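You operate a simulated robot arm through the tools that you are given. There is no shell and no other tool. Be economical: measure what you need, move in short steps, check, and stop when the job is done.

You are at the controls of a simulated robot arm. One attempt, no reset.

Task
Unplug the open computer, drain its power and brush its fan clean.
Fine: supply off first; plug in its holder before you drain or brush; drain by the power key; put the brush back; drop nothing. Set down upright: dust brush. What is to be rubbed or washed off counts as gone when no trace of it is left.

The check looks at the end state, three seconds after you hand in, the way a careful person would. Anything else that was tipped, shoved, dropped, spilled or broken makes it a failure.

Robot
A 6-joint arm with a two-finger parallel gripper, fixed in place. Base frame: the origin is at the foot of the arm, x ahead of it, y to its left, z up. Units: cm, degrees, N and s.
With the tool pointing down near the work surface it reaches from about 12 to 44 cm from the base axis. Its first joint turns from -66.0 to 66.0 degrees. Payload 2.7 kg.
The tool frame sits at the grasp point between the pads (the TCP): z along the fingers, y along the line on which they close. The tips reach 2.3 cm beyond it. The gripper opens to 9.4 cm. The fingers are 3.8 cm wide and 1 cm thick; the gripper's body (5.4 by 9.6 cm) begins 3.9 cm behind the TCP.
Orientation is told as [roll, pitch, yaw] about the base's x, y, z axes, in that order, counted from this pose: with the fingers straight down and closing along the base's y, the tool's x points along the base's -x, its y along +y and its z along -z.

Tools
- The arm moves only by the tool apply_moves. Its argument "rows" is one flat list of numbers, 7 for each row, row after row: the shift along the tool's x, y, z in cm, then the turn, a rotation vector about the tool's x, y, z in degrees, then the closure in counts, from 0 (fully open) to 255 (shut). In form: [x, y, z, rx, ry, rz, hand, x, y, z, rx, ry, rz, hand, ...]. A call has 1 to 12 rows; each row is the pose to reach, as a shift and turn from the pose commanded when the call began, along the tool's axes at that moment. Rows are played at 5 a second. More than 5 cm and 8.6 degrees between two rows, or a gripper value outside its range, and nothing of the call is played. A pose out of reach is approached as far as the arm can. The call stops where the force on the tool passes 40 N (or 10 N more than at its start, if that is more) or the arm is blocked; 0.2 s more then pass. Each finger travels about 4.5 cm/s and halts on what it meets, pressing with about 40 N; the grip force reading is that of the motor and also rises with nothing between the fingers. The clock runs only during rows and for 0.2 s after the last one: add rows that repeat a pose to give the fingers time. The reply holds the time, the measured pose of the TCP, the force on the tool along the base axes, the opening and the grip force, in the units named above and with some noise, with the torque about the TCP (base axes, N m) and any sound that the robot's microphone picked up.
- Cameras (640 x 400 px; columns grow to the right, rows downward): "scene" is fixed at [8.97, -43.45, 140.89]; the picture's right is [0.66, -0.75, 0.00], its down [-0.42, -0.38, -0.82] and it looks along [0.62, 0.55, -0.57] (base axes); focal length 364 px, centre (320, 200). "wrist" rides on the gripper at [8.6, 1.6, -7.5] in the tool frame; the picture's right is [-0.18, 0.98, 0.00], its down [-0.58, -0.11, -0.81] and it looks along [-0.79, -0.15, 0.59] (tool axes); focal length 243 px, centre (320, 200). There is no depth. A picture from a camera that has moved, and an enlarged one, comes with that camera's place and axes in the base frame and with its lens. The place of the scene camera against the robot may be out by one fixed shift of up to 1.2 cm in any direction.
- camera(camera): a new picture of that camera. No time passes.
- inspect(camera, box): a new picture of the part [left, top, right, bottom] of that camera's present view, enlarged. No time passes.
- hand_in(): hands the job in; it is judged then, once.

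Go step by step. Nothing tells you positions but the pictures and the camera data: compare them with the known pose of the tool, close in by small moves and look again before you grip or let go. The budget is 120 turns and 76 pictures, counting those below and the enlarged ones. Unless the task says otherwise, let go and move clear before handing in, and close with one line.

The tools are called after "Call:" as name(argument=value, ...) on one line, values as JSON. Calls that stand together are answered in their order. apply_moves: Moves the arm, as the interface text tells. Its arguments: {"type":"object","properties":{"rows":{"type":"array"}},"required":["rows"]} The other tools are called the same way: camera (camera) takes a picture; inspect (camera, box) takes an enlarged picture of a part of a camera's view; hand_in () hands the job in.

At the start:

```text
t: 0.0
position: [31.04, 14.39, 114.66]
tcp_rot: [-0.1, -0.1, 0.1]
contact_force: [1.1, -0.1, -0.2]
moment: [-0.02, -0.01, -0.02]
opening: 9.37
gripper_force: 0.1
```

scene: 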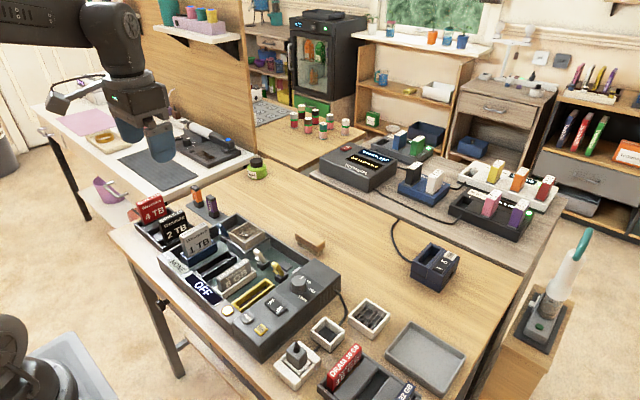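
wrist: 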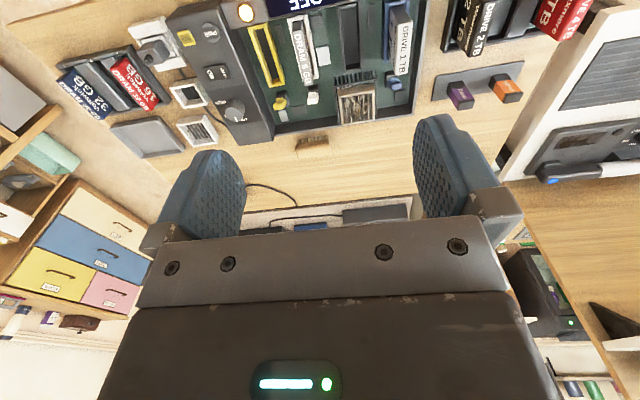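

I see a bench with an open computer module (OFF plate, knob, fan, RAM, drives). I'll take closer looks first.

Call:
inspect(camera="scene", box=[120, 180, 360, 330])

Call:
inspect(camera="scene", box=[240, 280, 480, 400])

Call:
inspect(camera="wrist", box=[40, 0, 440, 200])

Call:
inspect(camera="scene", box=[310, 130, 610, 350])

```text
2.67 times, centred on (240, 255) of scene
camera zoom: at [8.97, -43.45, 140.89], right [0.66, -0.75, 0.0], down [-0.42, -0.38, -0.82], along [0.62, 0.55, -0.57], focal length 970 px, centre (533, 53)
```

zoom: 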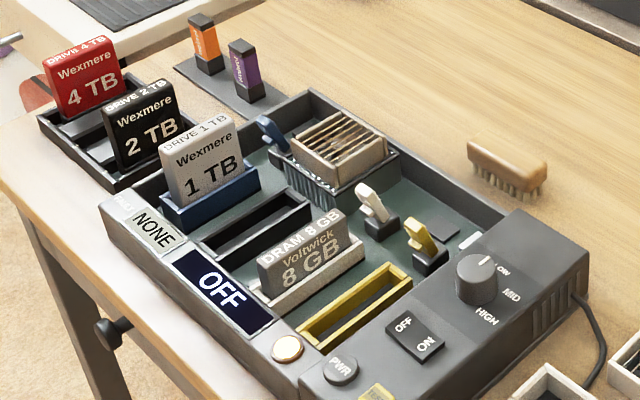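

```text
2.67 times, centred on (360, 340) of scene
camera zoom: at [8.97, -43.45, 140.89], right [0.66, -0.75, 0.0], down [-0.42, -0.38, -0.82], along [0.62, 0.55, -0.57], focal length 970 px, centre (213, -173)
```

zoom: 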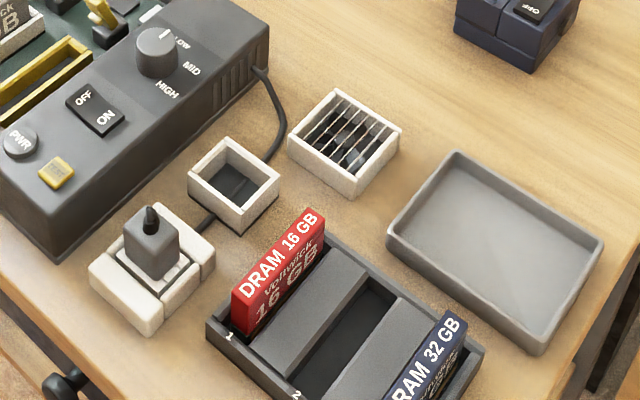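

```text
1.60 times, centred on (240, 100) of wrist
camera zoom: at [22.34, 16.02, 122.22], right [0.18, 0.98, 0.0], down [0.58, -0.11, 0.81], along [0.79, -0.15, -0.59], focal length 388 px, centre (448, 360)
```

zoom: 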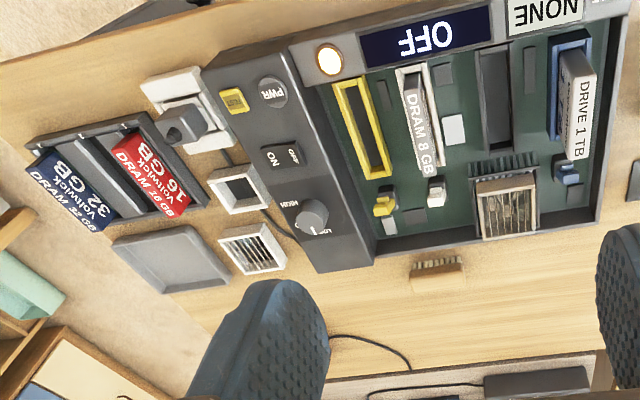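

```text
1.82 times, centred on (460, 240) of scene
camera zoom: at [8.97, -43.45, 140.89], right [0.66, -0.75, 0.0], down [-0.42, -0.38, -0.82], along [0.62, 0.55, -0.57], focal length 662 px, centre (66, 127)
```

zoom: 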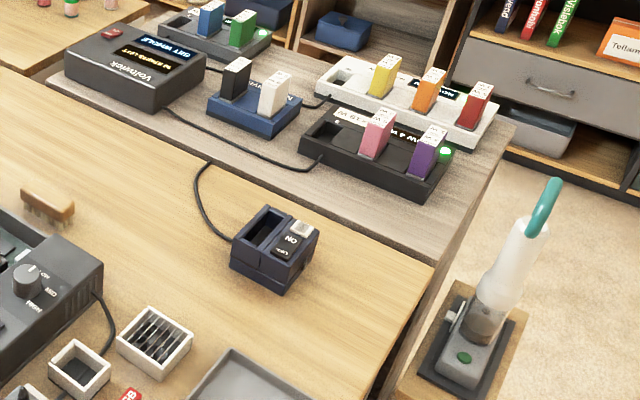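

The bench top appears at z≈75, with the computer between x 31–55, y −10–25; the supply panel (rocker, PWR) is around (39,−5,81), the plug near (35,−15), the empty holder near (43,−14), the brush near (61,7). I'll move closer with fingers closed and look again.

Call:
apply_moves(rows=[0.5, -3, 2.5, 0, 0, 0, 60, 1, -6, 5, 0, 0, 0, 120, 1.5, -9, 7.5, 0, 0, 0, 180, 2, -12, 10, 0, 0, 0, 255, 2.5, -15, 12.5, 0, 0, 0, 255, 3, -18, 15, 0, 0, 0, 255])

Call:
camera(camera="wrist")

```text
t: 1.4
position: [28.01, -3.65, 99.49]
tcp_rot: [0.0, 0.0, 0.2]
contact_force: [-0.3, -0.6, -0.3]
moment: [-0.01, 0.0, 0.05]
opening: 0.0
gripper_force: 29.9
```

```text
69 pictures are left
camera wrist: at [19.26, -2.04, 107.03], right [0.18, 0.98, 0.0], down [0.58, -0.11, 0.81], along [0.79, -0.15, -0.59], focal length 243 px, centre (320, 200)
```

wrist: 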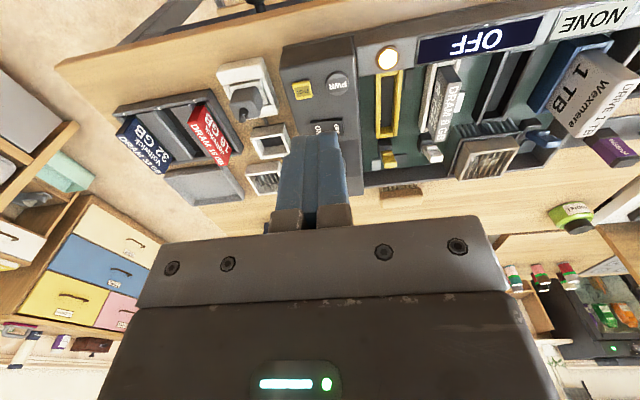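

PWR triangulates to about (33.7,−2.8,80.6). The rocker is hidden by the fingers here, so I'll zoom from the scene camera.

Call:
inspect(camera="scene", box=[230, 265, 350, 340])

Call:
inspect(camera="scene", box=[270, 320, 390, 395])

```text
5.33 times, centred on (290, 302) of scene
camera zoom: at [8.97, -43.45, 140.89], right [0.66, -0.75, 0.0], down [-0.42, -0.38, -0.82], along [0.62, 0.55, -0.57], focal length 1941 px, centre (480, -347)
```

zoom: 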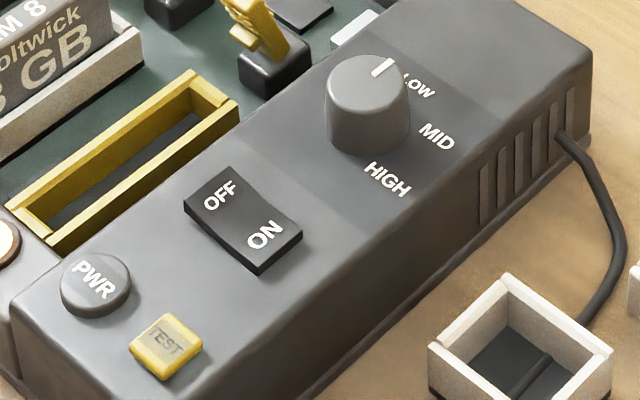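

```text
5.33 times, centred on (330, 358) of scene
camera zoom: at [8.97, -43.45, 140.89], right [0.66, -0.75, 0.0], down [-0.42, -0.38, -0.82], along [0.62, 0.55, -0.57], focal length 1941 px, centre (267, -640)
```

zoom: 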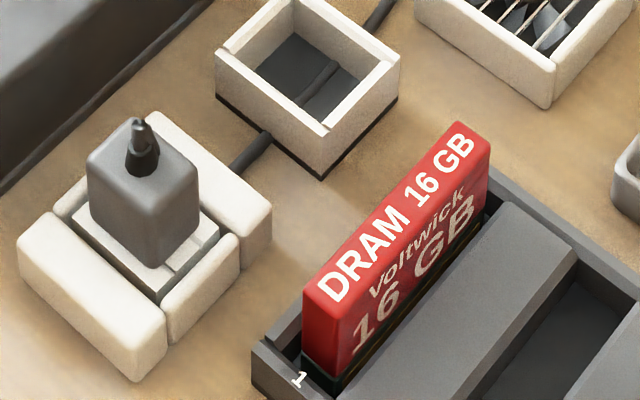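

Call:
apply_moves(rows=[-2.5, 3.8, 2.2, 0, 0, 0, 255, -5, 7.6, 4.5, 0, 0, 0, 255])

Call:
camera(camera="wrist")

Call:
inspect(camera="wrist", box=[160, 0, 320, 100])

```text
refused: row 1 steps farther than a row can; nothing moved
```

```text
66 pictures are left
camera wrist: at [19.26, -2.04, 107.03], right [0.18, 0.98, 0.0], down [0.58, -0.11, 0.81], along [0.79, -0.15, -0.59], focal length 243 px, centre (320, 200)
```

wrist: 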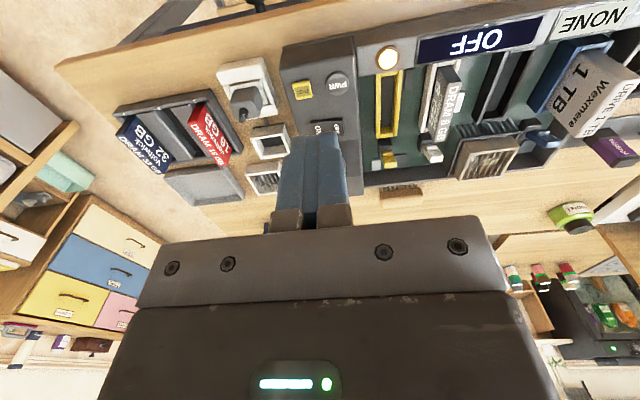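

```text
4.00 times, centred on (240, 50) of wrist
camera zoom: at [19.26, -2.04, 107.03], right [0.18, 0.98, 0.0], down [0.58, -0.11, 0.81], along [0.79, -0.15, -0.59], focal length 970 px, centre (640, 800)
```

zoom: 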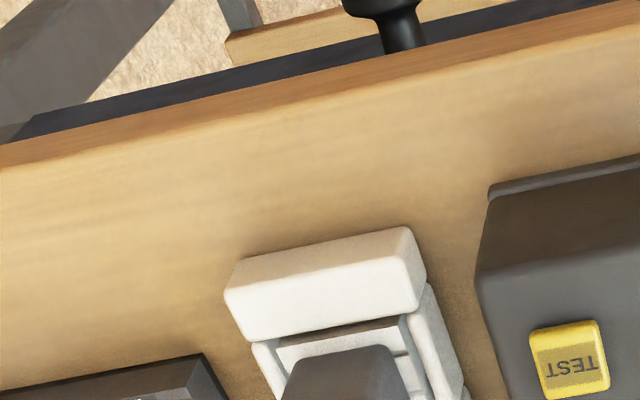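

That step was over the limit, so nothing moved. I'll redo it with smaller rows.

Call:
apply_moves(rows=[-1.7, 2.5, 1.5, 0, 0, 0, 255, -3.3, 5, 3, 0, 0, 0, 255, -5, 7.6, 4.5, 0, 0, 0, 255])

Call:
inspect(camera="wrist", box=[160, 20, 400, 170])

```text
t: 2.2
position: [33.13, 4.06, 95.2]
tcp_rot: [0.0, 0.0, 0.0]
contact_force: [-0.3, 0.1, 0.6]
moment: [0.02, 0.05, 0.04]
opening: 0.0
gripper_force: 40.1
```

```text
2.67 times, centred on (280, 95) of wrist
camera zoom: at [24.41, 5.69, 102.65], right [0.18, 0.98, 0.0], down [0.58, -0.11, 0.81], along [0.79, -0.15, -0.59], focal length 647 px, centre (427, 480)
```

zoom: 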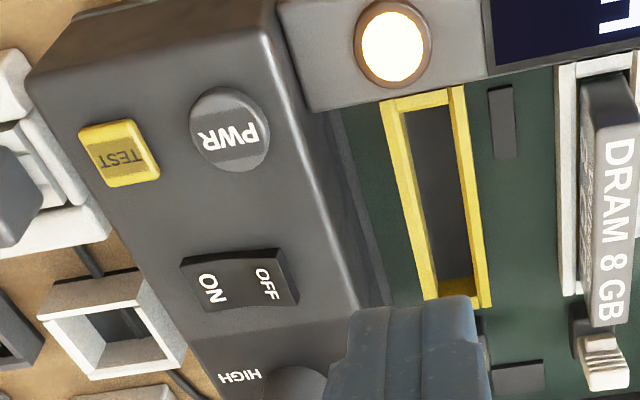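

The rocker's OFF end (toward +y) stands up, so the supply is on. I'll go above the OFF end, about (39.3,−3.0).

Call:
apply_moves(rows=[-2, -2.3, 2, 0, 0, 0, 255, -4, -4.6, 4.5, 0, 0, 0, 255, -6.2, -7.06, 7, 0, 0, 0, 255, -6.2, -7.06, 10.2, 0, 0, 0, 255])

Call:
camera(camera="wrist")

```text
t: 3.2
position: [39.06, -2.97, 84.99]
tcp_rot: [0.0, -0.1, 0.0]
contact_force: [0.4, 0.0, -0.9]
moment: [-0.06, 0.02, 0.04]
opening: 0.0
gripper_force: 40.3
```

```text
63 pictures are left
camera wrist: at [30.39, -1.3, 92.44], right [0.18, 0.98, 0.0], down [0.58, -0.11, 0.81], along [0.79, -0.15, -0.59], focal length 243 px, centre (320, 200)
```

wrist: 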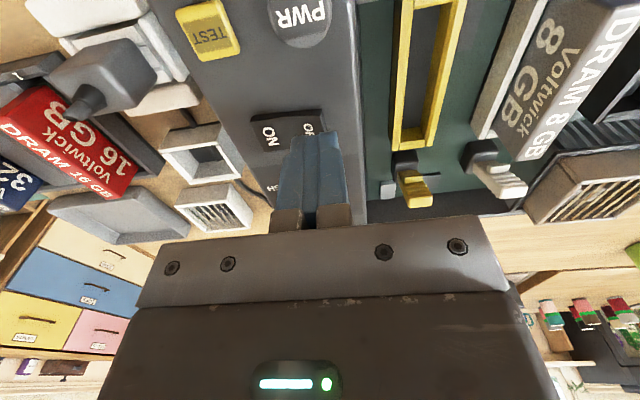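

The fingertips are over the OFF end with the tips at z≈82.7. I'll press down in small steps.

Call:
apply_moves(rows=[0, 0, 0.5, 0, 0, 0, 255, 0, 0, 1.0, 0, 0, 0, 255, 0, 0, 1.3, 0, 0, 0, 255, 0, 0, 1.5, 0, 0, 0, 255])

Call:
inspect(camera="wrist", box=[160, 0, 480, 200])

```text
t: 4.2
position: [38.95, -3.03, 83.47]
tcp_rot: [-0.1, -0.1, 0.1]
contact_force: [0.9, -0.4, -1.0]
moment: [0.0, -0.01, -0.01]
opening: 0.02
gripper_force: 39.8
```

```text
2.00 times, centred on (320, 100) of wrist
camera zoom: at [30.47, -1.38, 91.01], right [0.18, 0.98, 0.0], down [0.58, -0.11, 0.81], along [0.79, -0.15, -0.59], focal length 485 px, centre (320, 400)
```

zoom: 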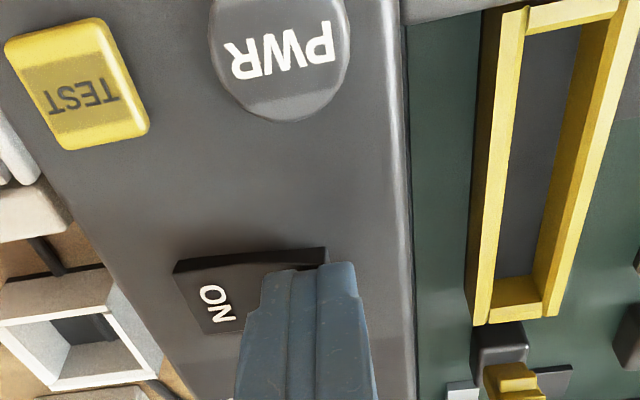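

Call:
apply_moves(rows=[0, 0, 0.2, 0, 0, 0, 255, 0, 0, 0.4, 0, 0, 0, 255, 0, 0, 0.6, 0, 0, 0, 255, 0, 0, 0.8, 0, 0, 0, 255, 0, 0, 0.95, 0, 0, 0, 255, 0, 0, 1.1, 0, 0, 0, 255])

Call:
inspect(camera="wrist", box=[160, 0, 480, 200])

```text
t: 5.1
position: [39.12, -3.05, 83.16]
tcp_rot: [0.0, 0.0, 0.2]
contact_force: [-4.9, 0.3, 10.6]
moment: [-0.08, 0.09, -0.08]
opening: 0.03
gripper_force: 40.4
stopped in row 4: the force on the tool passed its limit at 45 N (the readings are from after the stop); the commanded pose is now the measured one
```

```text
2.00 times, centred on (320, 100) of wrist
camera zoom: at [30.55, -1.42, 90.64], right [0.18, 0.98, 0.0], down [0.58, -0.11, 0.81], along [0.79, -0.15, -0.59], focal length 485 px, centre (320, 400)
```

zoom: 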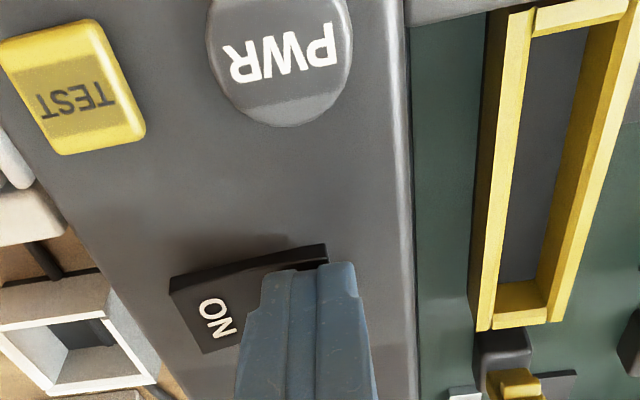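

The ON side now stands up, so the rocker looks flipped. I'll lift and verify, and check the lamp too.

Call:
apply_moves(rows=[0, 0, -2, 0, 0, 0, 255, 0.5, 1, -5, 0, 0, 0, 255, 2, 3, -8, 0, 0, 0, 255, 4, 6, -11, 0, 0, 0, 255])

Call:
inspect(camera="wrist", box=[120, 0, 440, 200])

```text
t: 6.1
position: [35.26, 3.07, 94.05]
tcp_rot: [0.1, -0.2, 0.1]
contact_force: [0.9, 0.3, 0.2]
moment: [0.01, 0.01, 0.0]
opening: 0.0
gripper_force: 40.1
```

```text
2.00 times, centred on (280, 100) of wrist
camera zoom: at [26.62, 4.66, 101.64], right [0.18, 0.98, 0.0], down [0.58, -0.11, 0.81], along [0.79, -0.15, -0.59], focal length 485 px, centre (400, 400)
```

zoom: 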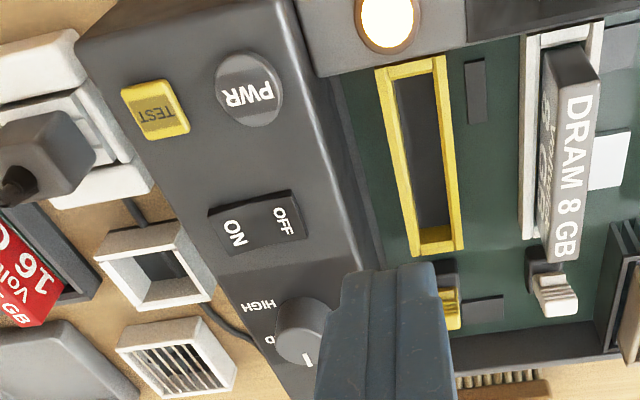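

Call:
inspect(camera="scene", box=[200, 250, 360, 350])

Call:
inspect(camera="wrist", box=[200, 80, 296, 140])

```text
4.00 times, centred on (280, 300) of scene
camera zoom: at [8.97, -43.45, 140.89], right [0.66, -0.75, 0.0], down [-0.42, -0.38, -0.82], along [0.62, 0.55, -0.57], focal length 1456 px, centre (480, -200)
```

zoom: 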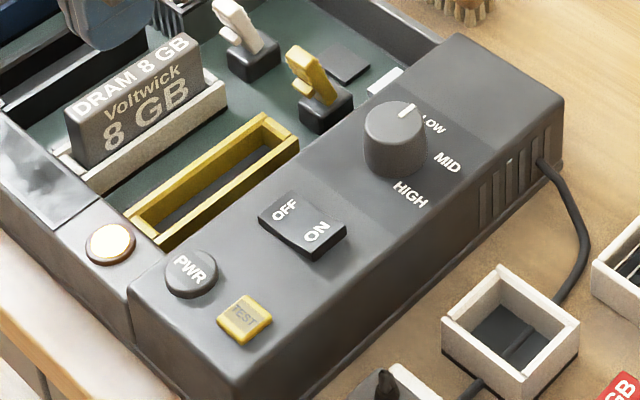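

```text
6.67 times, centred on (248, 110) of wrist
camera zoom: at [26.62, 4.66, 101.64], right [0.18, 0.98, 0.0], down [0.58, -0.11, 0.81], along [0.79, -0.15, -0.59], focal length 1618 px, centre (800, 800)
```

zoom: 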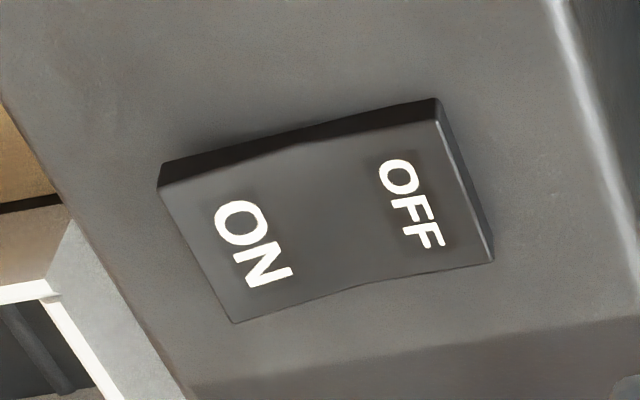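

The display has gone blank and the ON end is up, so the supply is off. Next is the plug; I'll move over toward it with an open gripper.

Call:
apply_moves(rows=[2, -4, 0.3, 0, 0, 0, 150, 4, -8, 0.6, 0, 0, 0, 80, 6, -12, 0.8, 0, 0, 0, 0, 8, -16, 1, 0, 0, 0, 0])

Call:
camera(camera="wrist")

```text
t: 7.1
position: [27.4, -13.33, 93.08]
tcp_rot: [0.0, -0.1, 0.1]
contact_force: [-0.4, -0.1, -0.2]
moment: [0.0, 0.01, -0.02]
opening: 8.44
gripper_force: 0.0
```

```text
57 pictures are left
camera wrist: at [18.65, -11.73, 100.7], right [0.18, 0.98, 0.0], down [0.58, -0.11, 0.81], along [0.79, -0.15, -0.59], focal length 243 px, centre (320, 200)
```

wrist: 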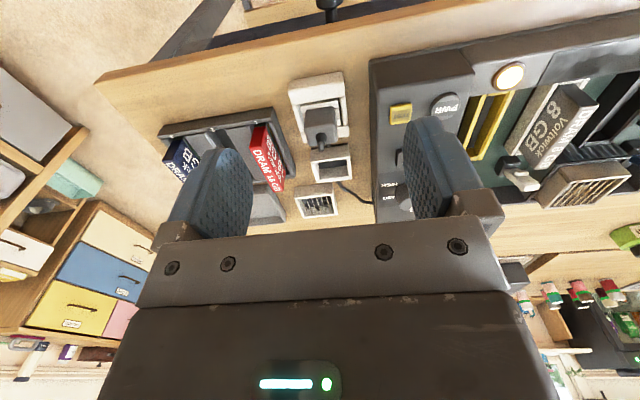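

Call:
inspect(camera="wrist", box=[240, 60, 400, 160])

```text
4.00 times, centred on (320, 110) of wrist
camera zoom: at [18.65, -11.73, 100.7], right [0.18, 0.98, 0.0], down [0.58, -0.11, 0.81], along [0.79, -0.15, -0.59], focal length 970 px, centre (320, 560)
```

zoom: 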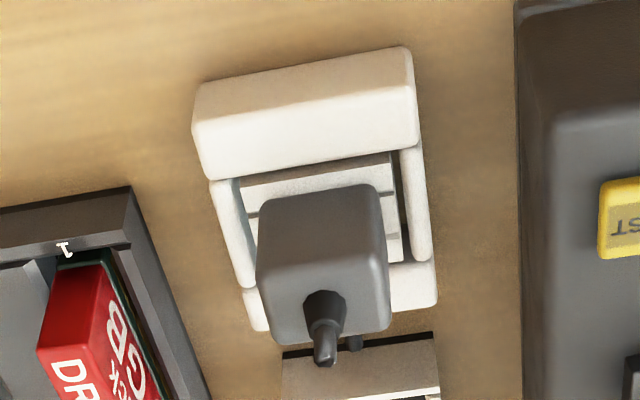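

The plug body is about 3.2 cm wide with its top near (35.3,−14.7,79.7), square to the base axes. I'll go above it with the gripper opened to about 5 cm so it clears the panel and the RAM tray.

Call:
apply_moves(rows=[-3, -0.5, 2, 0, 0, 0, 100, -6, -1, 4, 0, 0, 0, 119, -7.9, -1.4, 6, 0, 0, 0, 119, -7.9, -1.4, 8, 0, 0, 0, 119, -7.9, -1.4, 8, 0, 0, 0, 119])

Call:
camera(camera="wrist")

Call:
inspect(camera="scene", box=[230, 310, 390, 400])

```text
t: 8.3
position: [35.21, -14.64, 84.99]
tcp_rot: [0.0, -0.1, 0.1]
contact_force: [-0.8, -0.1, 0.0]
moment: [0.02, 0.01, 0.02]
opening: 5.01
gripper_force: 0.1
```

```text
55 pictures are left
camera wrist: at [26.49, -12.99, 92.59], right [0.18, 0.98, 0.0], down [0.58, -0.11, 0.81], along [0.79, -0.15, -0.59], focal length 243 px, centre (320, 200)
```

wrist: 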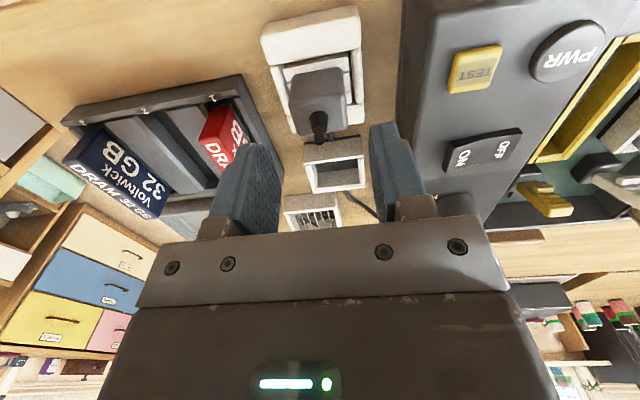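

```text
4.00 times, centred on (310, 355) of scene
camera zoom: at [8.97, -43.45, 140.89], right [0.66, -0.75, 0.0], down [-0.42, -0.38, -0.82], along [0.62, 0.55, -0.57], focal length 1456 px, centre (360, -420)
```

zoom: 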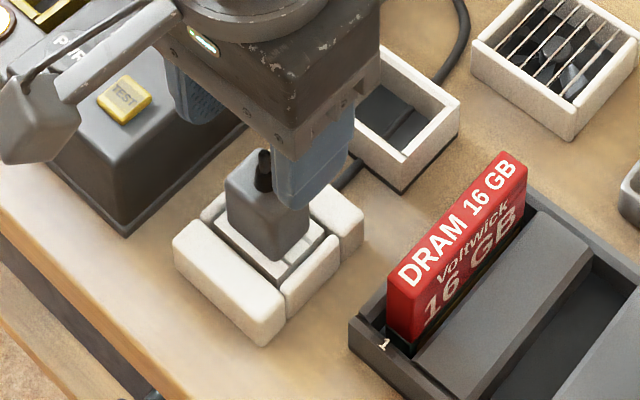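

The cord stub lies right on the tool axis. Descending around the plug body.

Call:
apply_moves(rows=[0, 0, 1.5, 0, 0, 0, 119, 0, 0, 3, 0, 0, 0, 119, 0, 0, 4, 0, 0, 0, 119, 0, 0, 5, 0, 0, 0, 119, 0, 0, 5.4, 0, 0, 0, 119])

Call:
inspect(camera="scene", box=[230, 310, 390, 400])

Call:
inspect(camera="wrist", box=[200, 20, 440, 170])

```text
t: 9.5
position: [35.12, -14.57, 79.79]
tcp_rot: [0.0, -0.1, 0.0]
contact_force: [1.5, -0.1, -0.4]
moment: [-0.02, 0.0, 0.01]
opening: 5.01
gripper_force: 0.1
```

```text
4.00 times, centred on (310, 355) of scene
camera zoom: at [8.97, -43.45, 140.89], right [0.66, -0.75, 0.0], down [-0.42, -0.38, -0.82], along [0.62, 0.55, -0.57], focal length 1456 px, centre (360, -420)
```

zoom: 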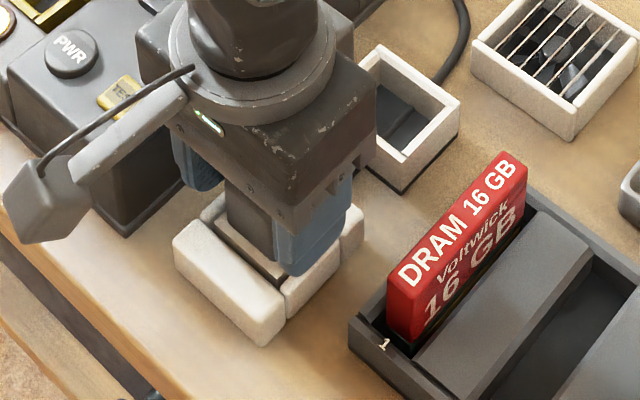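

```text
2.67 times, centred on (320, 95) of wrist
camera zoom: at [26.52, -12.81, 87.24], right [0.18, 0.98, 0.0], down [0.58, -0.11, 0.81], along [0.79, -0.15, -0.59], focal length 647 px, centre (320, 480)
```

zoom: 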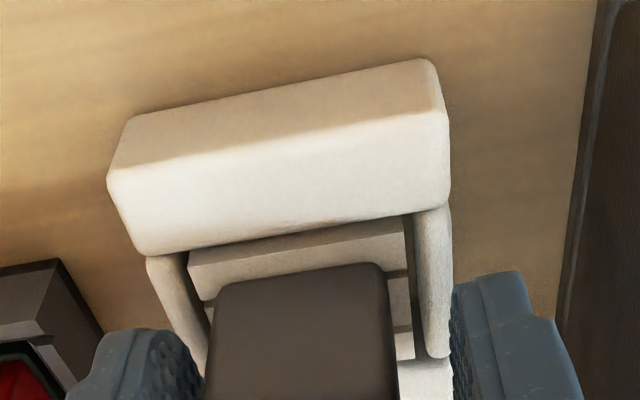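

The ledge top triangulates to z≈76.7, so the tips at 77.5 are clear of it and the plug is centred. Closing on it.

Call:
apply_moves(rows=[0, 0, 0.3, 0, 0, 0, 119, 0, 0, 0.3, 0, 0, 0, 150, 0, 0, 0.3, 0, 0, 0, 180, 0, 0, 0.3, 0, 0, 0, 200, 0, 0, 0.3, 0, 0, 0, 220, 0, 0, 0.3, 0, 0, 0, 255, 0, 0, 0.3, 0, 0, 0, 255])

```text
t: 11.1
position: [35.11, -14.54, 79.44]
tcp_rot: [0.0, 0.0, 0.0]
contact_force: [-0.6, -12.0, -2.9]
moment: [-0.42, 0.02, 0.02]
opening: 3.3
gripper_force: 40.5
```

Gripped at 3.3 cm. Pulling straight up, easing the sideways load by a small y correction.

Call:
apply_moves(rows=[0, -0.15, 0, 0, 0, 0, 255, 0, -0.15, -0.3, 0, 0, 0, 255, 0, -0.15, -0.7, 0, 0, 0, 255, 0, -0.15, -1.2, 0, 0, 0, 255, 0, -0.15, -2, 0, 0, 0, 255, 0, -0.15, -3, 0, 0, 0, 255, 0, -0.15, -4, 0, 0, 0, 255, 0, -0.15, -5, 0, 0, 0, 255])

Call:
camera(camera="wrist")

Call:
inspect(camera="scene", box=[230, 300, 390, 400])

```text
t: 12.9
position: [35.01, -14.61, 84.29]
tcp_rot: [0.0, 0.0, 0.1]
contact_force: [-0.5, -0.2, -0.6]
moment: [0.0, 0.0, 0.04]
opening: 3.3
gripper_force: 40.3
```

```text
51 pictures are left
camera wrist: at [26.4, -13.02, 91.82], right [0.18, 0.98, 0.0], down [0.58, -0.11, 0.81], along [0.79, -0.15, -0.59], focal length 243 px, centre (320, 200)
```

wrist: 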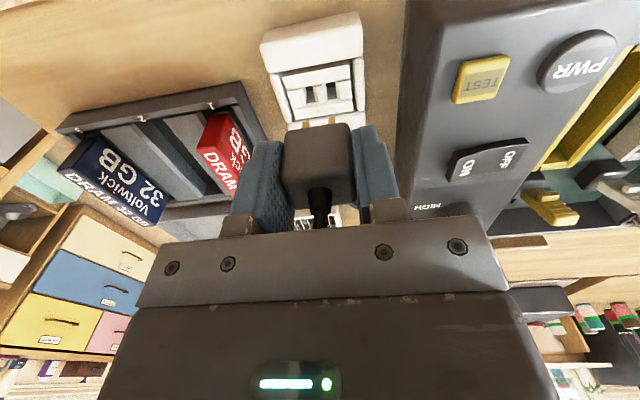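

```text
4.00 times, centred on (310, 350) of scene
camera zoom: at [8.97, -43.45, 140.89], right [0.66, -0.75, 0.0], down [-0.42, -0.38, -0.82], along [0.62, 0.55, -0.57], focal length 1456 px, centre (360, -400)
```

zoom: 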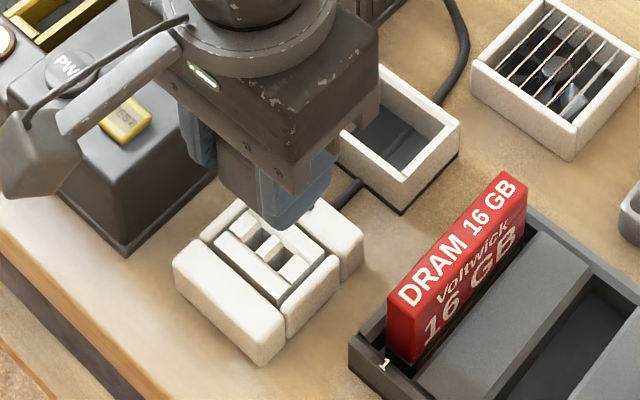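

The plug is out, with the prongs free. I'll rise and shift to see the holder clearly beside the plug.

Call:
apply_moves(rows=[0, 0, -4, 0, 0, 0, 255, -1.5, 3, -6, 0, 0, 0, 255, -3, 6, -6.7, 0, 0, 0, 255, -4, 8, -6.7, 0, 0, 0, 255])

Call:
inspect(camera="wrist", box=[160, 40, 400, 190])

```text
t: 13.9
position: [39.26, -6.72, 91.12]
tcp_rot: [0.0, 0.0, 0.0]
contact_force: [-0.4, 0.2, -1.0]
moment: [-0.02, 0.0, 0.0]
opening: 3.3
gripper_force: 39.7
```

```text
2.67 times, centred on (280, 115) of wrist
camera zoom: at [30.59, -5.08, 98.62], right [0.18, 0.98, 0.0], down [0.58, -0.11, 0.81], along [0.79, -0.15, -0.59], focal length 647 px, centre (427, 427)
```

zoom: 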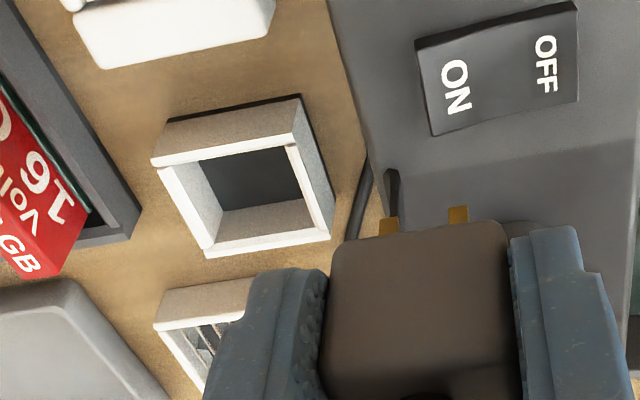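

The holder's rim centre works out to about (44.0,−14.5,76.9); the brass prongs point down from the plug. I'll go above it and lower part way, then check alignment.

Call:
apply_moves(rows=[-1.6, -2.6, 0, 0, 0, 0, 255, -3.2, -5.2, 0, 0, 0, 0, 255, -4.7, -7.8, 0, 0, 0, 0, 255, -4.7, -7.8, 4, 0, 0, 0, 255, -4.7, -7.8, 7.6, 0, 0, 0, 255])

Call:
inspect(camera="wrist", box=[200, 20, 440, 170])

Call:
inspect(camera="scene", box=[250, 270, 410, 370])

```text
t: 15.1
position: [44.05, -14.62, 83.42]
tcp_rot: [0.1, -0.1, 0.0]
contact_force: [0.4, -0.1, -0.8]
moment: [0.02, 0.01, -0.02]
opening: 3.32
gripper_force: 40.0
```

```text
2.67 times, centred on (320, 95) of wrist
camera zoom: at [35.36, -12.95, 90.92], right [0.18, 0.98, 0.0], down [0.58, -0.11, 0.81], along [0.79, -0.15, -0.59], focal length 647 px, centre (320, 480)
```

zoom: 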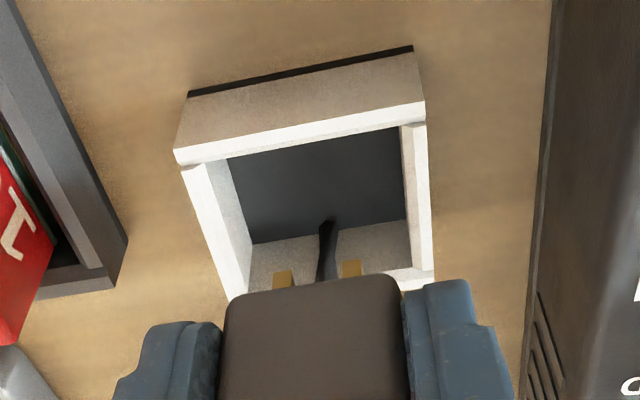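

```text
4.00 times, centred on (330, 320) of scene
camera zoom: at [8.97, -43.45, 140.89], right [0.66, -0.75, 0.0], down [-0.42, -0.38, -0.82], along [0.62, 0.55, -0.57], focal length 1456 px, centre (280, -280)
```

zoom: 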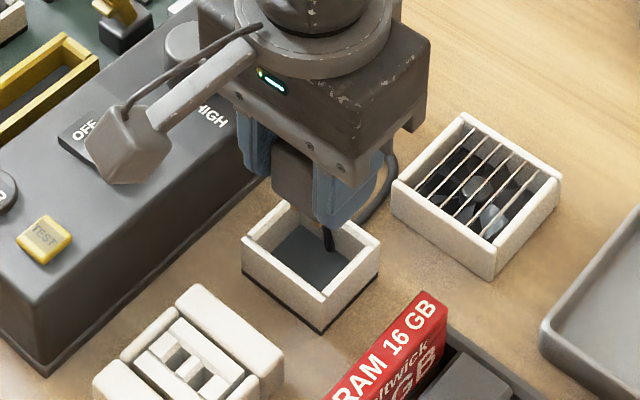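

Alignment checks out within 1 mm: hole 4.3×3.5 cm centred at (43.95,−14.57). Lowering gently.

Call:
apply_moves(rows=[0.1, 0.05, 1, 0, 0, 0, 255, 0.1, 0.05, 2, 0, 0, 0, 255, 0.1, 0.05, 3, 0, 0, 0, 255, 0.1, 0.05, 3.4, 0, 0, 0, 255, 0.1, 0.05, 3.7, 0, 0, 0, 255, 0.1, 0.05, 3.9, 0, 0, 0, 255])

Call:
inspect(camera="scene", box=[270, 290, 390, 365])

Call:
inspect(camera="wrist", box=[200, 20, 440, 170])

```text
t: 16.5
position: [43.63, -14.31, 79.56]
tcp_rot: [-0.1, -0.1, -0.1]
contact_force: [-0.3, 0.1, -0.1]
moment: [0.03, 0.03, -0.04]
opening: 3.32
gripper_force: 39.8
```

```text
5.33 times, centred on (330, 328) of scene
camera zoom: at [8.97, -43.45, 140.89], right [0.66, -0.75, 0.0], down [-0.42, -0.38, -0.82], along [0.62, 0.55, -0.57], focal length 1941 px, centre (267, -480)
```

zoom: 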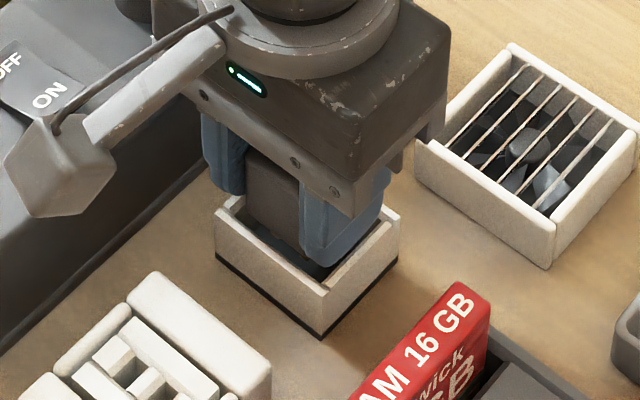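

```text
2.67 times, centred on (320, 95) of wrist
camera zoom: at [35.07, -12.73, 87.12], right [0.18, 0.98, 0.0], down [0.58, -0.11, 0.81], along [0.79, -0.15, -0.59], focal length 647 px, centre (320, 480)
```

zoom: 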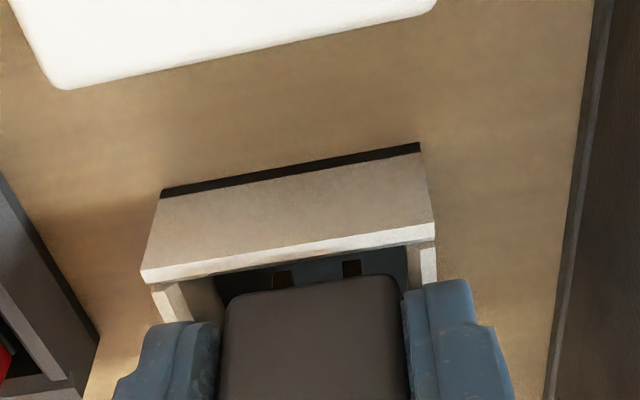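

No contact yet; the tool sits about 2–3 mm off (toward −x, +y). I'll correct and lower further until contact.

Call:
apply_moves(rows=[-0.2, -0.22, 0, 0, 0, 0, 255, -0.2, -0.22, 0.2, 0, 0, 0, 255, -0.2, -0.22, 0.4, 0, 0, 0, 255, -0.2, -0.22, 0.6, 0, 0, 0, 255])

Call:
inspect(camera="wrist", box=[200, 20, 440, 170])

```text
t: 17.5
position: [44.04, -14.61, 79.2]
tcp_rot: [0.0, -0.1, 0.0]
contact_force: [-11.8, 0.8, 26.3]
moment: [-0.03, 0.54, -0.05]
opening: 3.3
gripper_force: 40.4
```

```text
2.67 times, centred on (320, 95) of wrist
camera zoom: at [35.33, -12.95, 86.67], right [0.18, 0.98, 0.0], down [0.58, -0.11, 0.81], along [0.79, -0.15, -0.59], focal length 647 px, centre (320, 480)
```

zoom: 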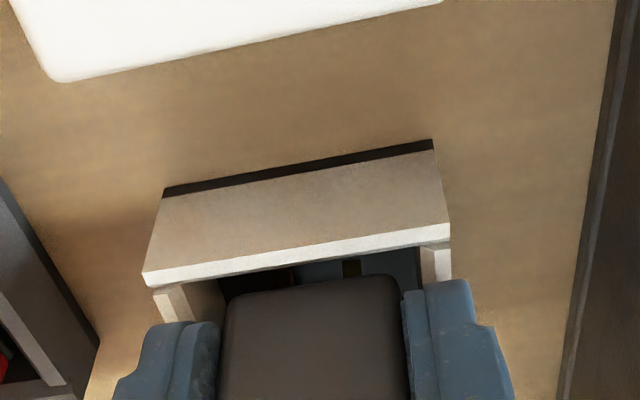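

Contact at 26 N, as expected for the tips on the rim or the prongs on the floor. I'll back off 1.5 mm and release slowly.

Call:
apply_moves(rows=[0, 0, -0.15, 0, 0, 0, 255, 0, 0, -0.15, 0, 0, 0, 160, 0, 0, -0.15, 0, 0, 0, 150, 0, 0, -0.15, 0, 0, 0, 135, 0, 0, -0.15, 0, 0, 0, 125, 0, 0, -0.15, 0, 0, 0, 125])

Call:
inspect(camera="wrist", box=[200, 20, 440, 170])

Call:
inspect(camera="scene", box=[270, 290, 390, 365])

```text
t: 18.9
position: [43.98, -14.79, 79.13]
tcp_rot: [-0.1, -0.3, 0.1]
contact_force: [-0.6, -2.6, 11.0]
moment: [0.21, 0.17, 0.1]
opening: 4.67
gripper_force: 0.0
```

```text
2.67 times, centred on (320, 95) of wrist
camera zoom: at [35.36, -13.13, 86.65], right [0.18, 0.98, 0.0], down [0.58, -0.11, 0.81], along [0.8, -0.15, -0.59], focal length 647 px, centre (320, 480)
```

zoom: 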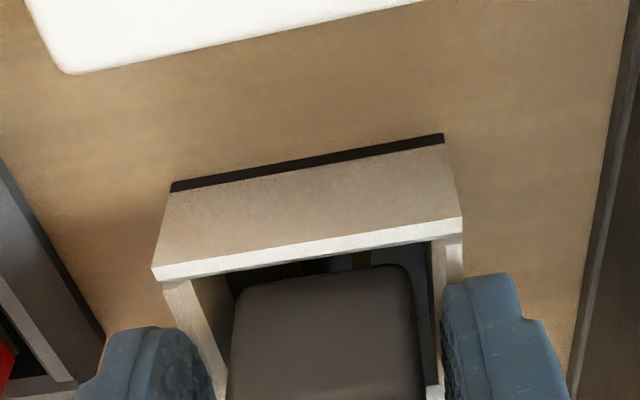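

```text
5.33 times, centred on (330, 328) of scene
camera zoom: at [8.96, -43.45, 140.89], right [0.66, -0.75, 0.0], down [-0.42, -0.38, -0.82], along [0.62, 0.55, -0.57], focal length 1941 px, centre (267, -480)
```

zoom: 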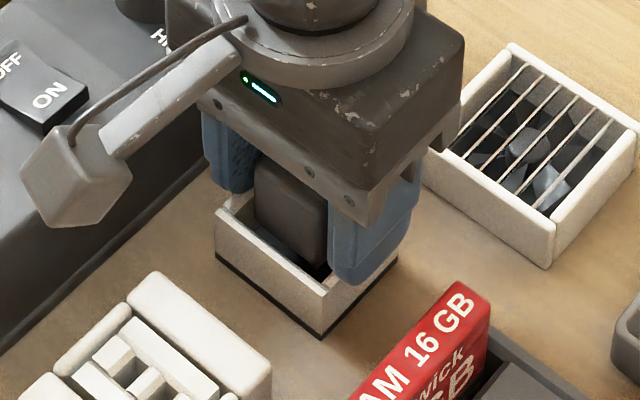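

The plug is released and sits in the holder. Raising straight up and checking that it stays.

Call:
apply_moves(rows=[0, 0, -0.5, 0, 0, 0, 120, 0, 0, -1.5, 0, 0, 0, 119, 0, 0, -4, 0, 0, 0, 119, 0, 0, -8, 0, 0, 0, 150, 2, 0, -12, 0, 0, 0, 200, 5, 2, -14, 0, 0, 0, 255])

Call:
inspect(camera="scene", box=[190, 260, 390, 385])

Call:
inspect(camera="wrist", box=[240, 40, 480, 190])

```text
t: 20.3
position: [39.0, -12.67, 93.19]
tcp_rot: [0.1, -0.1, 0.0]
contact_force: [-0.3, 0.1, 0.5]
moment: [0.01, 0.0, 0.05]
opening: 0.01
gripper_force: 13.4
```

```text
3.20 times, centred on (290, 322) of scene
camera zoom: at [8.97, -43.45, 140.89], right [0.66, -0.75, 0.0], down [-0.42, -0.38, -0.82], along [0.62, 0.55, -0.57], focal length 1164 px, centre (416, -192)
```

zoom: 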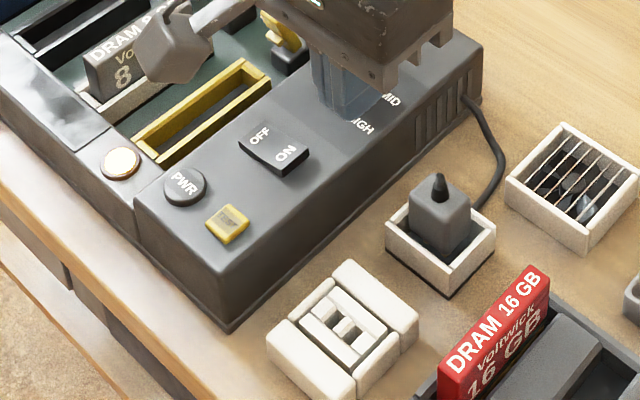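

```text
2.67 times, centred on (360, 115) of wrist
camera zoom: at [30.38, -10.95, 100.72], right [0.18, 0.98, 0.0], down [0.58, -0.11, 0.81], along [0.79, -0.15, -0.59], focal length 647 px, centre (213, 427)
```

zoom: 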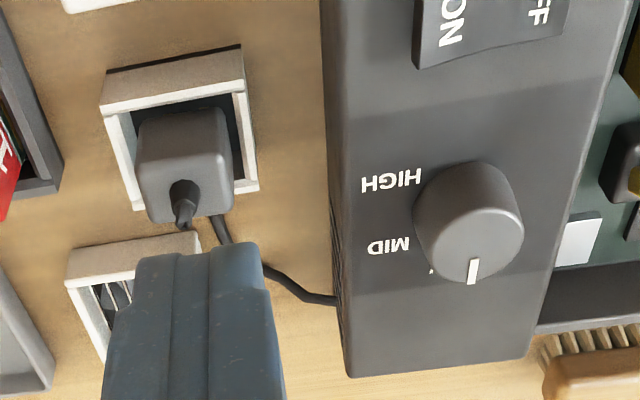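

The plug stands upright in its holder. Now the PWR key at about (33.5,−2.6); moving above it with closed fingers.

Call:
apply_moves(rows=[1.8, 3.4, 0, 0, 0, 0, 255, 3.6, 6.8, 0, 0, 0, 0, 255, 5.5, 10.1, 0, 0, 0, 0, 255, 5.5, 10.1, 4, 0, 0, 0, 255, 5.5, 10.1, 8, 0, 0, 0, 255])

Call:
camera(camera="wrist")

Call:
inspect(camera="scene", box=[200, 250, 320, 325])

```text
t: 21.5
position: [33.65, -2.56, 84.99]
tcp_rot: [0.0, -0.2, 0.0]
contact_force: [-0.4, -0.1, -0.3]
moment: [0.01, 0.03, -0.01]
opening: 0.01
gripper_force: 39.6
```

```text
39 pictures are left
camera wrist: at [25.03, -0.89, 92.48], right [0.18, 0.98, 0.0], down [0.58, -0.11, 0.81], along [0.79, -0.15, -0.59], focal length 243 px, centre (320, 200)
```

wrist: 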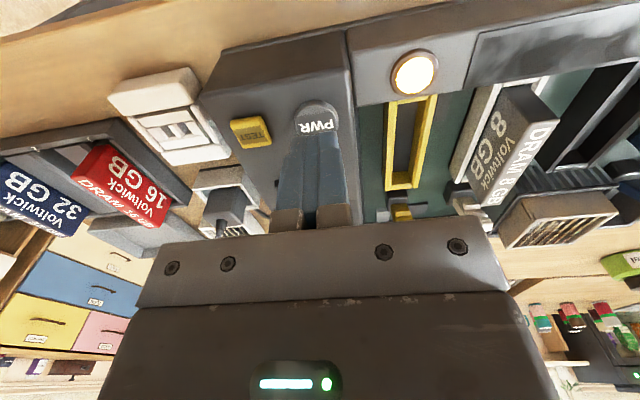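

```text
5.33 times, centred on (260, 288) of scene
camera zoom: at [8.97, -43.45, 140.89], right [0.66, -0.75, 0.0], down [-0.42, -0.38, -0.82], along [0.62, 0.55, -0.57], focal length 1941 px, centre (640, -267)
```

zoom: 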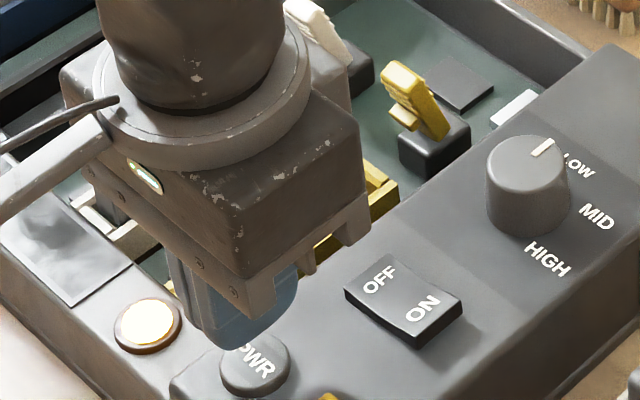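

The tip is centred on PWR. Pressing slowly and watching the force.

Call:
apply_moves(rows=[0, 0, 0.8, 0, 0, 0, 255, 0, 0, 1.2, 0, 0, 0, 255, 0, 0, 1.4, 0, 0, 0, 255, 0, 0, 1.6, 0, 0, 0, 255, 0, 0, 1.75, 0, 0, 0, 255, 0, 0, 1.9, 0, 0, 0, 255])

Call:
inspect(camera="wrist", box=[200, 20, 520, 220])

```text
t: 22.9
position: [33.43, -2.54, 83.11]
tcp_rot: [0.0, -0.1, -0.1]
contact_force: [-0.3, -0.7, 0.0]
moment: [-0.02, 0.02, 0.01]
opening: 0.01
gripper_force: 39.8
```

```text
2.00 times, centred on (360, 120) of wrist
camera zoom: at [24.86, -0.87, 90.69], right [0.18, 0.98, 0.0], down [0.58, -0.11, 0.81], along [0.79, -0.15, -0.59], focal length 485 px, centre (240, 360)
```

zoom: 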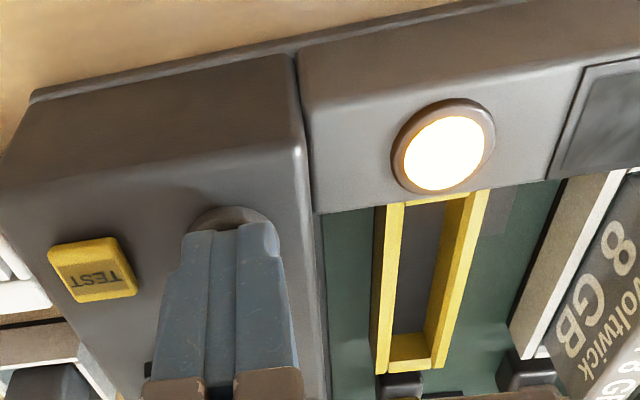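

Call:
apply_moves(rows=[0, 0, 0.1, 0, 0, 0, 255, 0, 0, 0.2, 0, 0, 0, 255, 0, 0, 0.3, 0, 0, 0, 255, 0, 0, 0.4, 0, 0, 0, 255, 0, 0, 0.45, 0, 0, 0, 255, 0, 0, 0.5, 0, 0, 0, 255])

Call:
inspect(camera="wrist", box=[200, 20, 520, 220])

```text
t: 24.3
position: [33.35, -2.63, 82.78]
tcp_rot: [0.0, 0.0, 0.0]
contact_force: [0.3, 0.6, 3.1]
moment: [0.03, 0.0, -0.01]
opening: 0.01
gripper_force: 40.2
heard: click
```

```text
2.00 times, centred on (360, 120) of wrist
camera zoom: at [24.8, -0.89, 90.21], right [0.18, 0.98, 0.0], down [0.58, -0.11, 0.81], along [0.79, -0.15, -0.59], focal length 485 px, centre (240, 360)
```

zoom: 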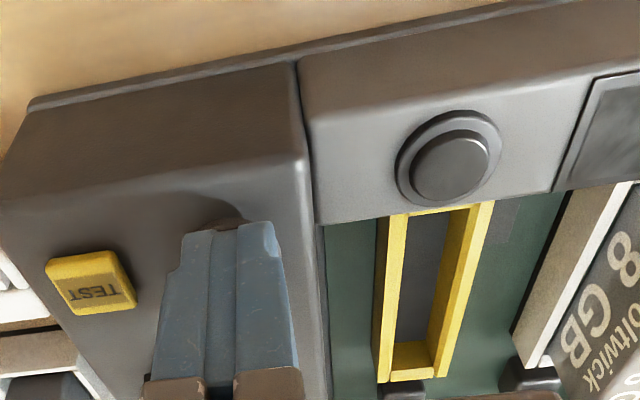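

A click, and the lamp is out — drained. I'll hold briefly, lift, and head toward the brush with the gripper open.

Call:
apply_moves(rows=[0, 0, 0, 0, 0, 0, 255, 0, 0, 0, 0, 0, 0, 255, 0, 0, 0, 0, 0, 0, 255, 0, 0, -4, 0, 0, 0, 255, 0, 0, -8, 0, 0, 0, 200, -2, 1.5, -11, 0, 0, 0, 120, -5.5, 3, -11, 0, 0, 0, 60, -9, 5, -11, 0, 0, 0, 0, -12.5, 7, -11, 0, 0, 0, 0, -16, 9.5, -11, 0, 0, 0, 0])

Call:
camera(camera="wrist")

Call:
inspect(camera="scene", box=[200, 200, 360, 300])

```text
t: 26.5
position: [49.43, 6.89, 93.96]
tcp_rot: [0.0, -0.1, 0.0]
contact_force: [0.0, -0.2, 0.1]
moment: [0.05, 0.04, 0.03]
opening: 9.37
gripper_force: 0.0
```

```text
35 pictures are left
camera wrist: at [40.81, 8.55, 101.41], right [0.18, 0.98, 0.0], down [0.58, -0.11, 0.81], along [0.79, -0.15, -0.59], focal length 243 px, centre (320, 200)
```

wrist: 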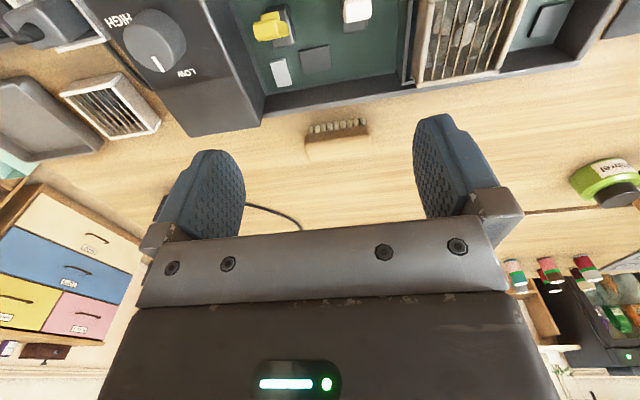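

```text
4.00 times, centred on (280, 250) of scene
camera zoom: at [8.97, -43.45, 140.89], right [0.66, -0.75, 0.0], down [-0.42, -0.38, -0.82], along [0.62, 0.55, -0.57], focal length 1456 px, centre (480, 0)
```

zoom: 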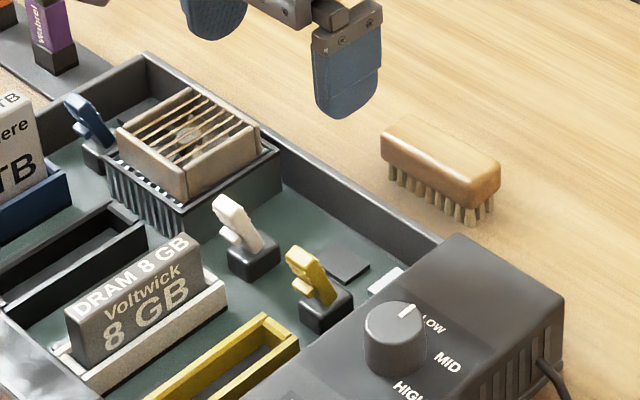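

The brush stands on its bristles, long axis along y. I'll zoom for its ends and for the fan.

Call:
inspect(camera="wrist", box=[280, 90, 408, 170])

Call:
inspect(camera="scene", box=[205, 195, 301, 255])

```text
5.00 times, centred on (344, 130) of wrist
camera zoom: at [40.81, 8.55, 101.41], right [0.18, 0.98, 0.0], down [0.58, -0.11, 0.81], along [0.79, -0.15, -0.59], focal length 1213 px, centre (200, 550)
```

zoom: 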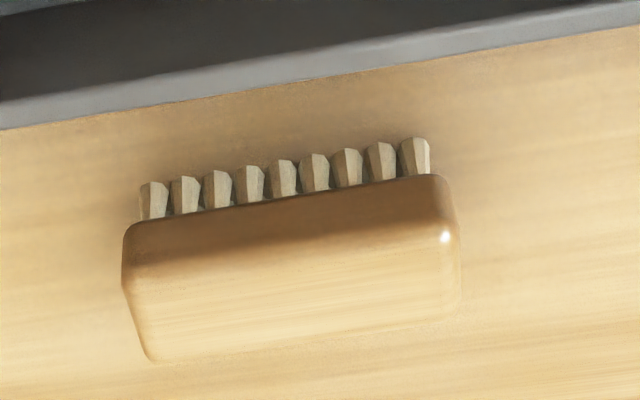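

```text
6.67 times, centred on (253, 225) of scene
camera zoom: at [8.97, -43.45, 140.89], right [0.66, -0.75, 0.0], down [-0.42, -0.38, -0.82], along [0.62, 0.55, -0.57], focal length 2426 px, centre (767, 33)
```

zoom: 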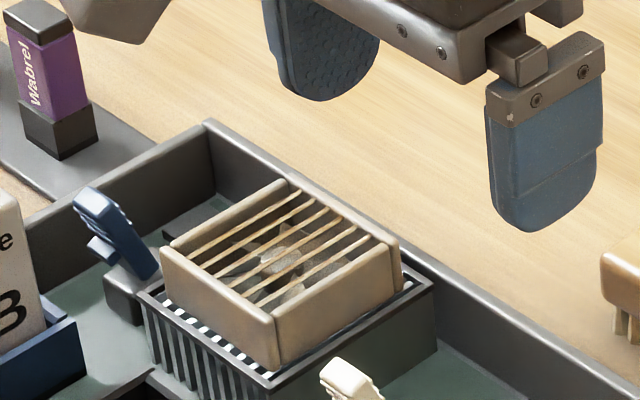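

The block is about 8 cm long (y≈2.9–11.2) and 3 cm wide around x≈62, so it must be gripped across its width. I'll turn the tool 90° while moving over it, staying high.

Call:
apply_moves(rows=[-1.1, 0, 0, 0, 0, -8.2, 0, -2.2, 0, 0, 0, 0, -16.4, 0, -3.3, 0, 0, 0, 0, -24.6, 0, -4.4, 0, 0, 0, 0, -32.8, 40, -5.5, 0, 0, 0, 0, -41, 80, -6.6, 0, 0, 0, 0, -49.2, 100, -7.7, 0, 0, 0, 0, -57.4, 100, -8.8, 0, 0, 0, 0, -65.6, 100, -9.9, 0, 0, 0, 0, -73.8, 100, -11, 0, 0, 0, 0, -82, 100, -12.1, 0, 0, 0, 0, -90, 100])

Call:
camera(camera="wrist")

```text
t: 28.9
position: [61.46, 7.09, 93.86]
tcp_rot: [-0.1, 0.0, 90.2]
contact_force: [-0.7, 0.0, -0.5]
moment: [0.01, -0.02, 0.0]
opening: 5.73
gripper_force: 0.0
```

```text
31 pictures are left
camera wrist: at [59.88, -1.59, 101.39], right [-0.98, 0.18, 0.0], down [0.11, 0.58, 0.81], along [0.15, 0.79, -0.59], focal length 243 px, centre (320, 200)
```

wrist: 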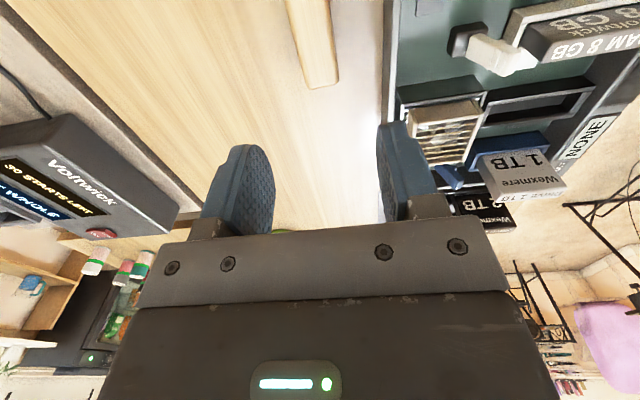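

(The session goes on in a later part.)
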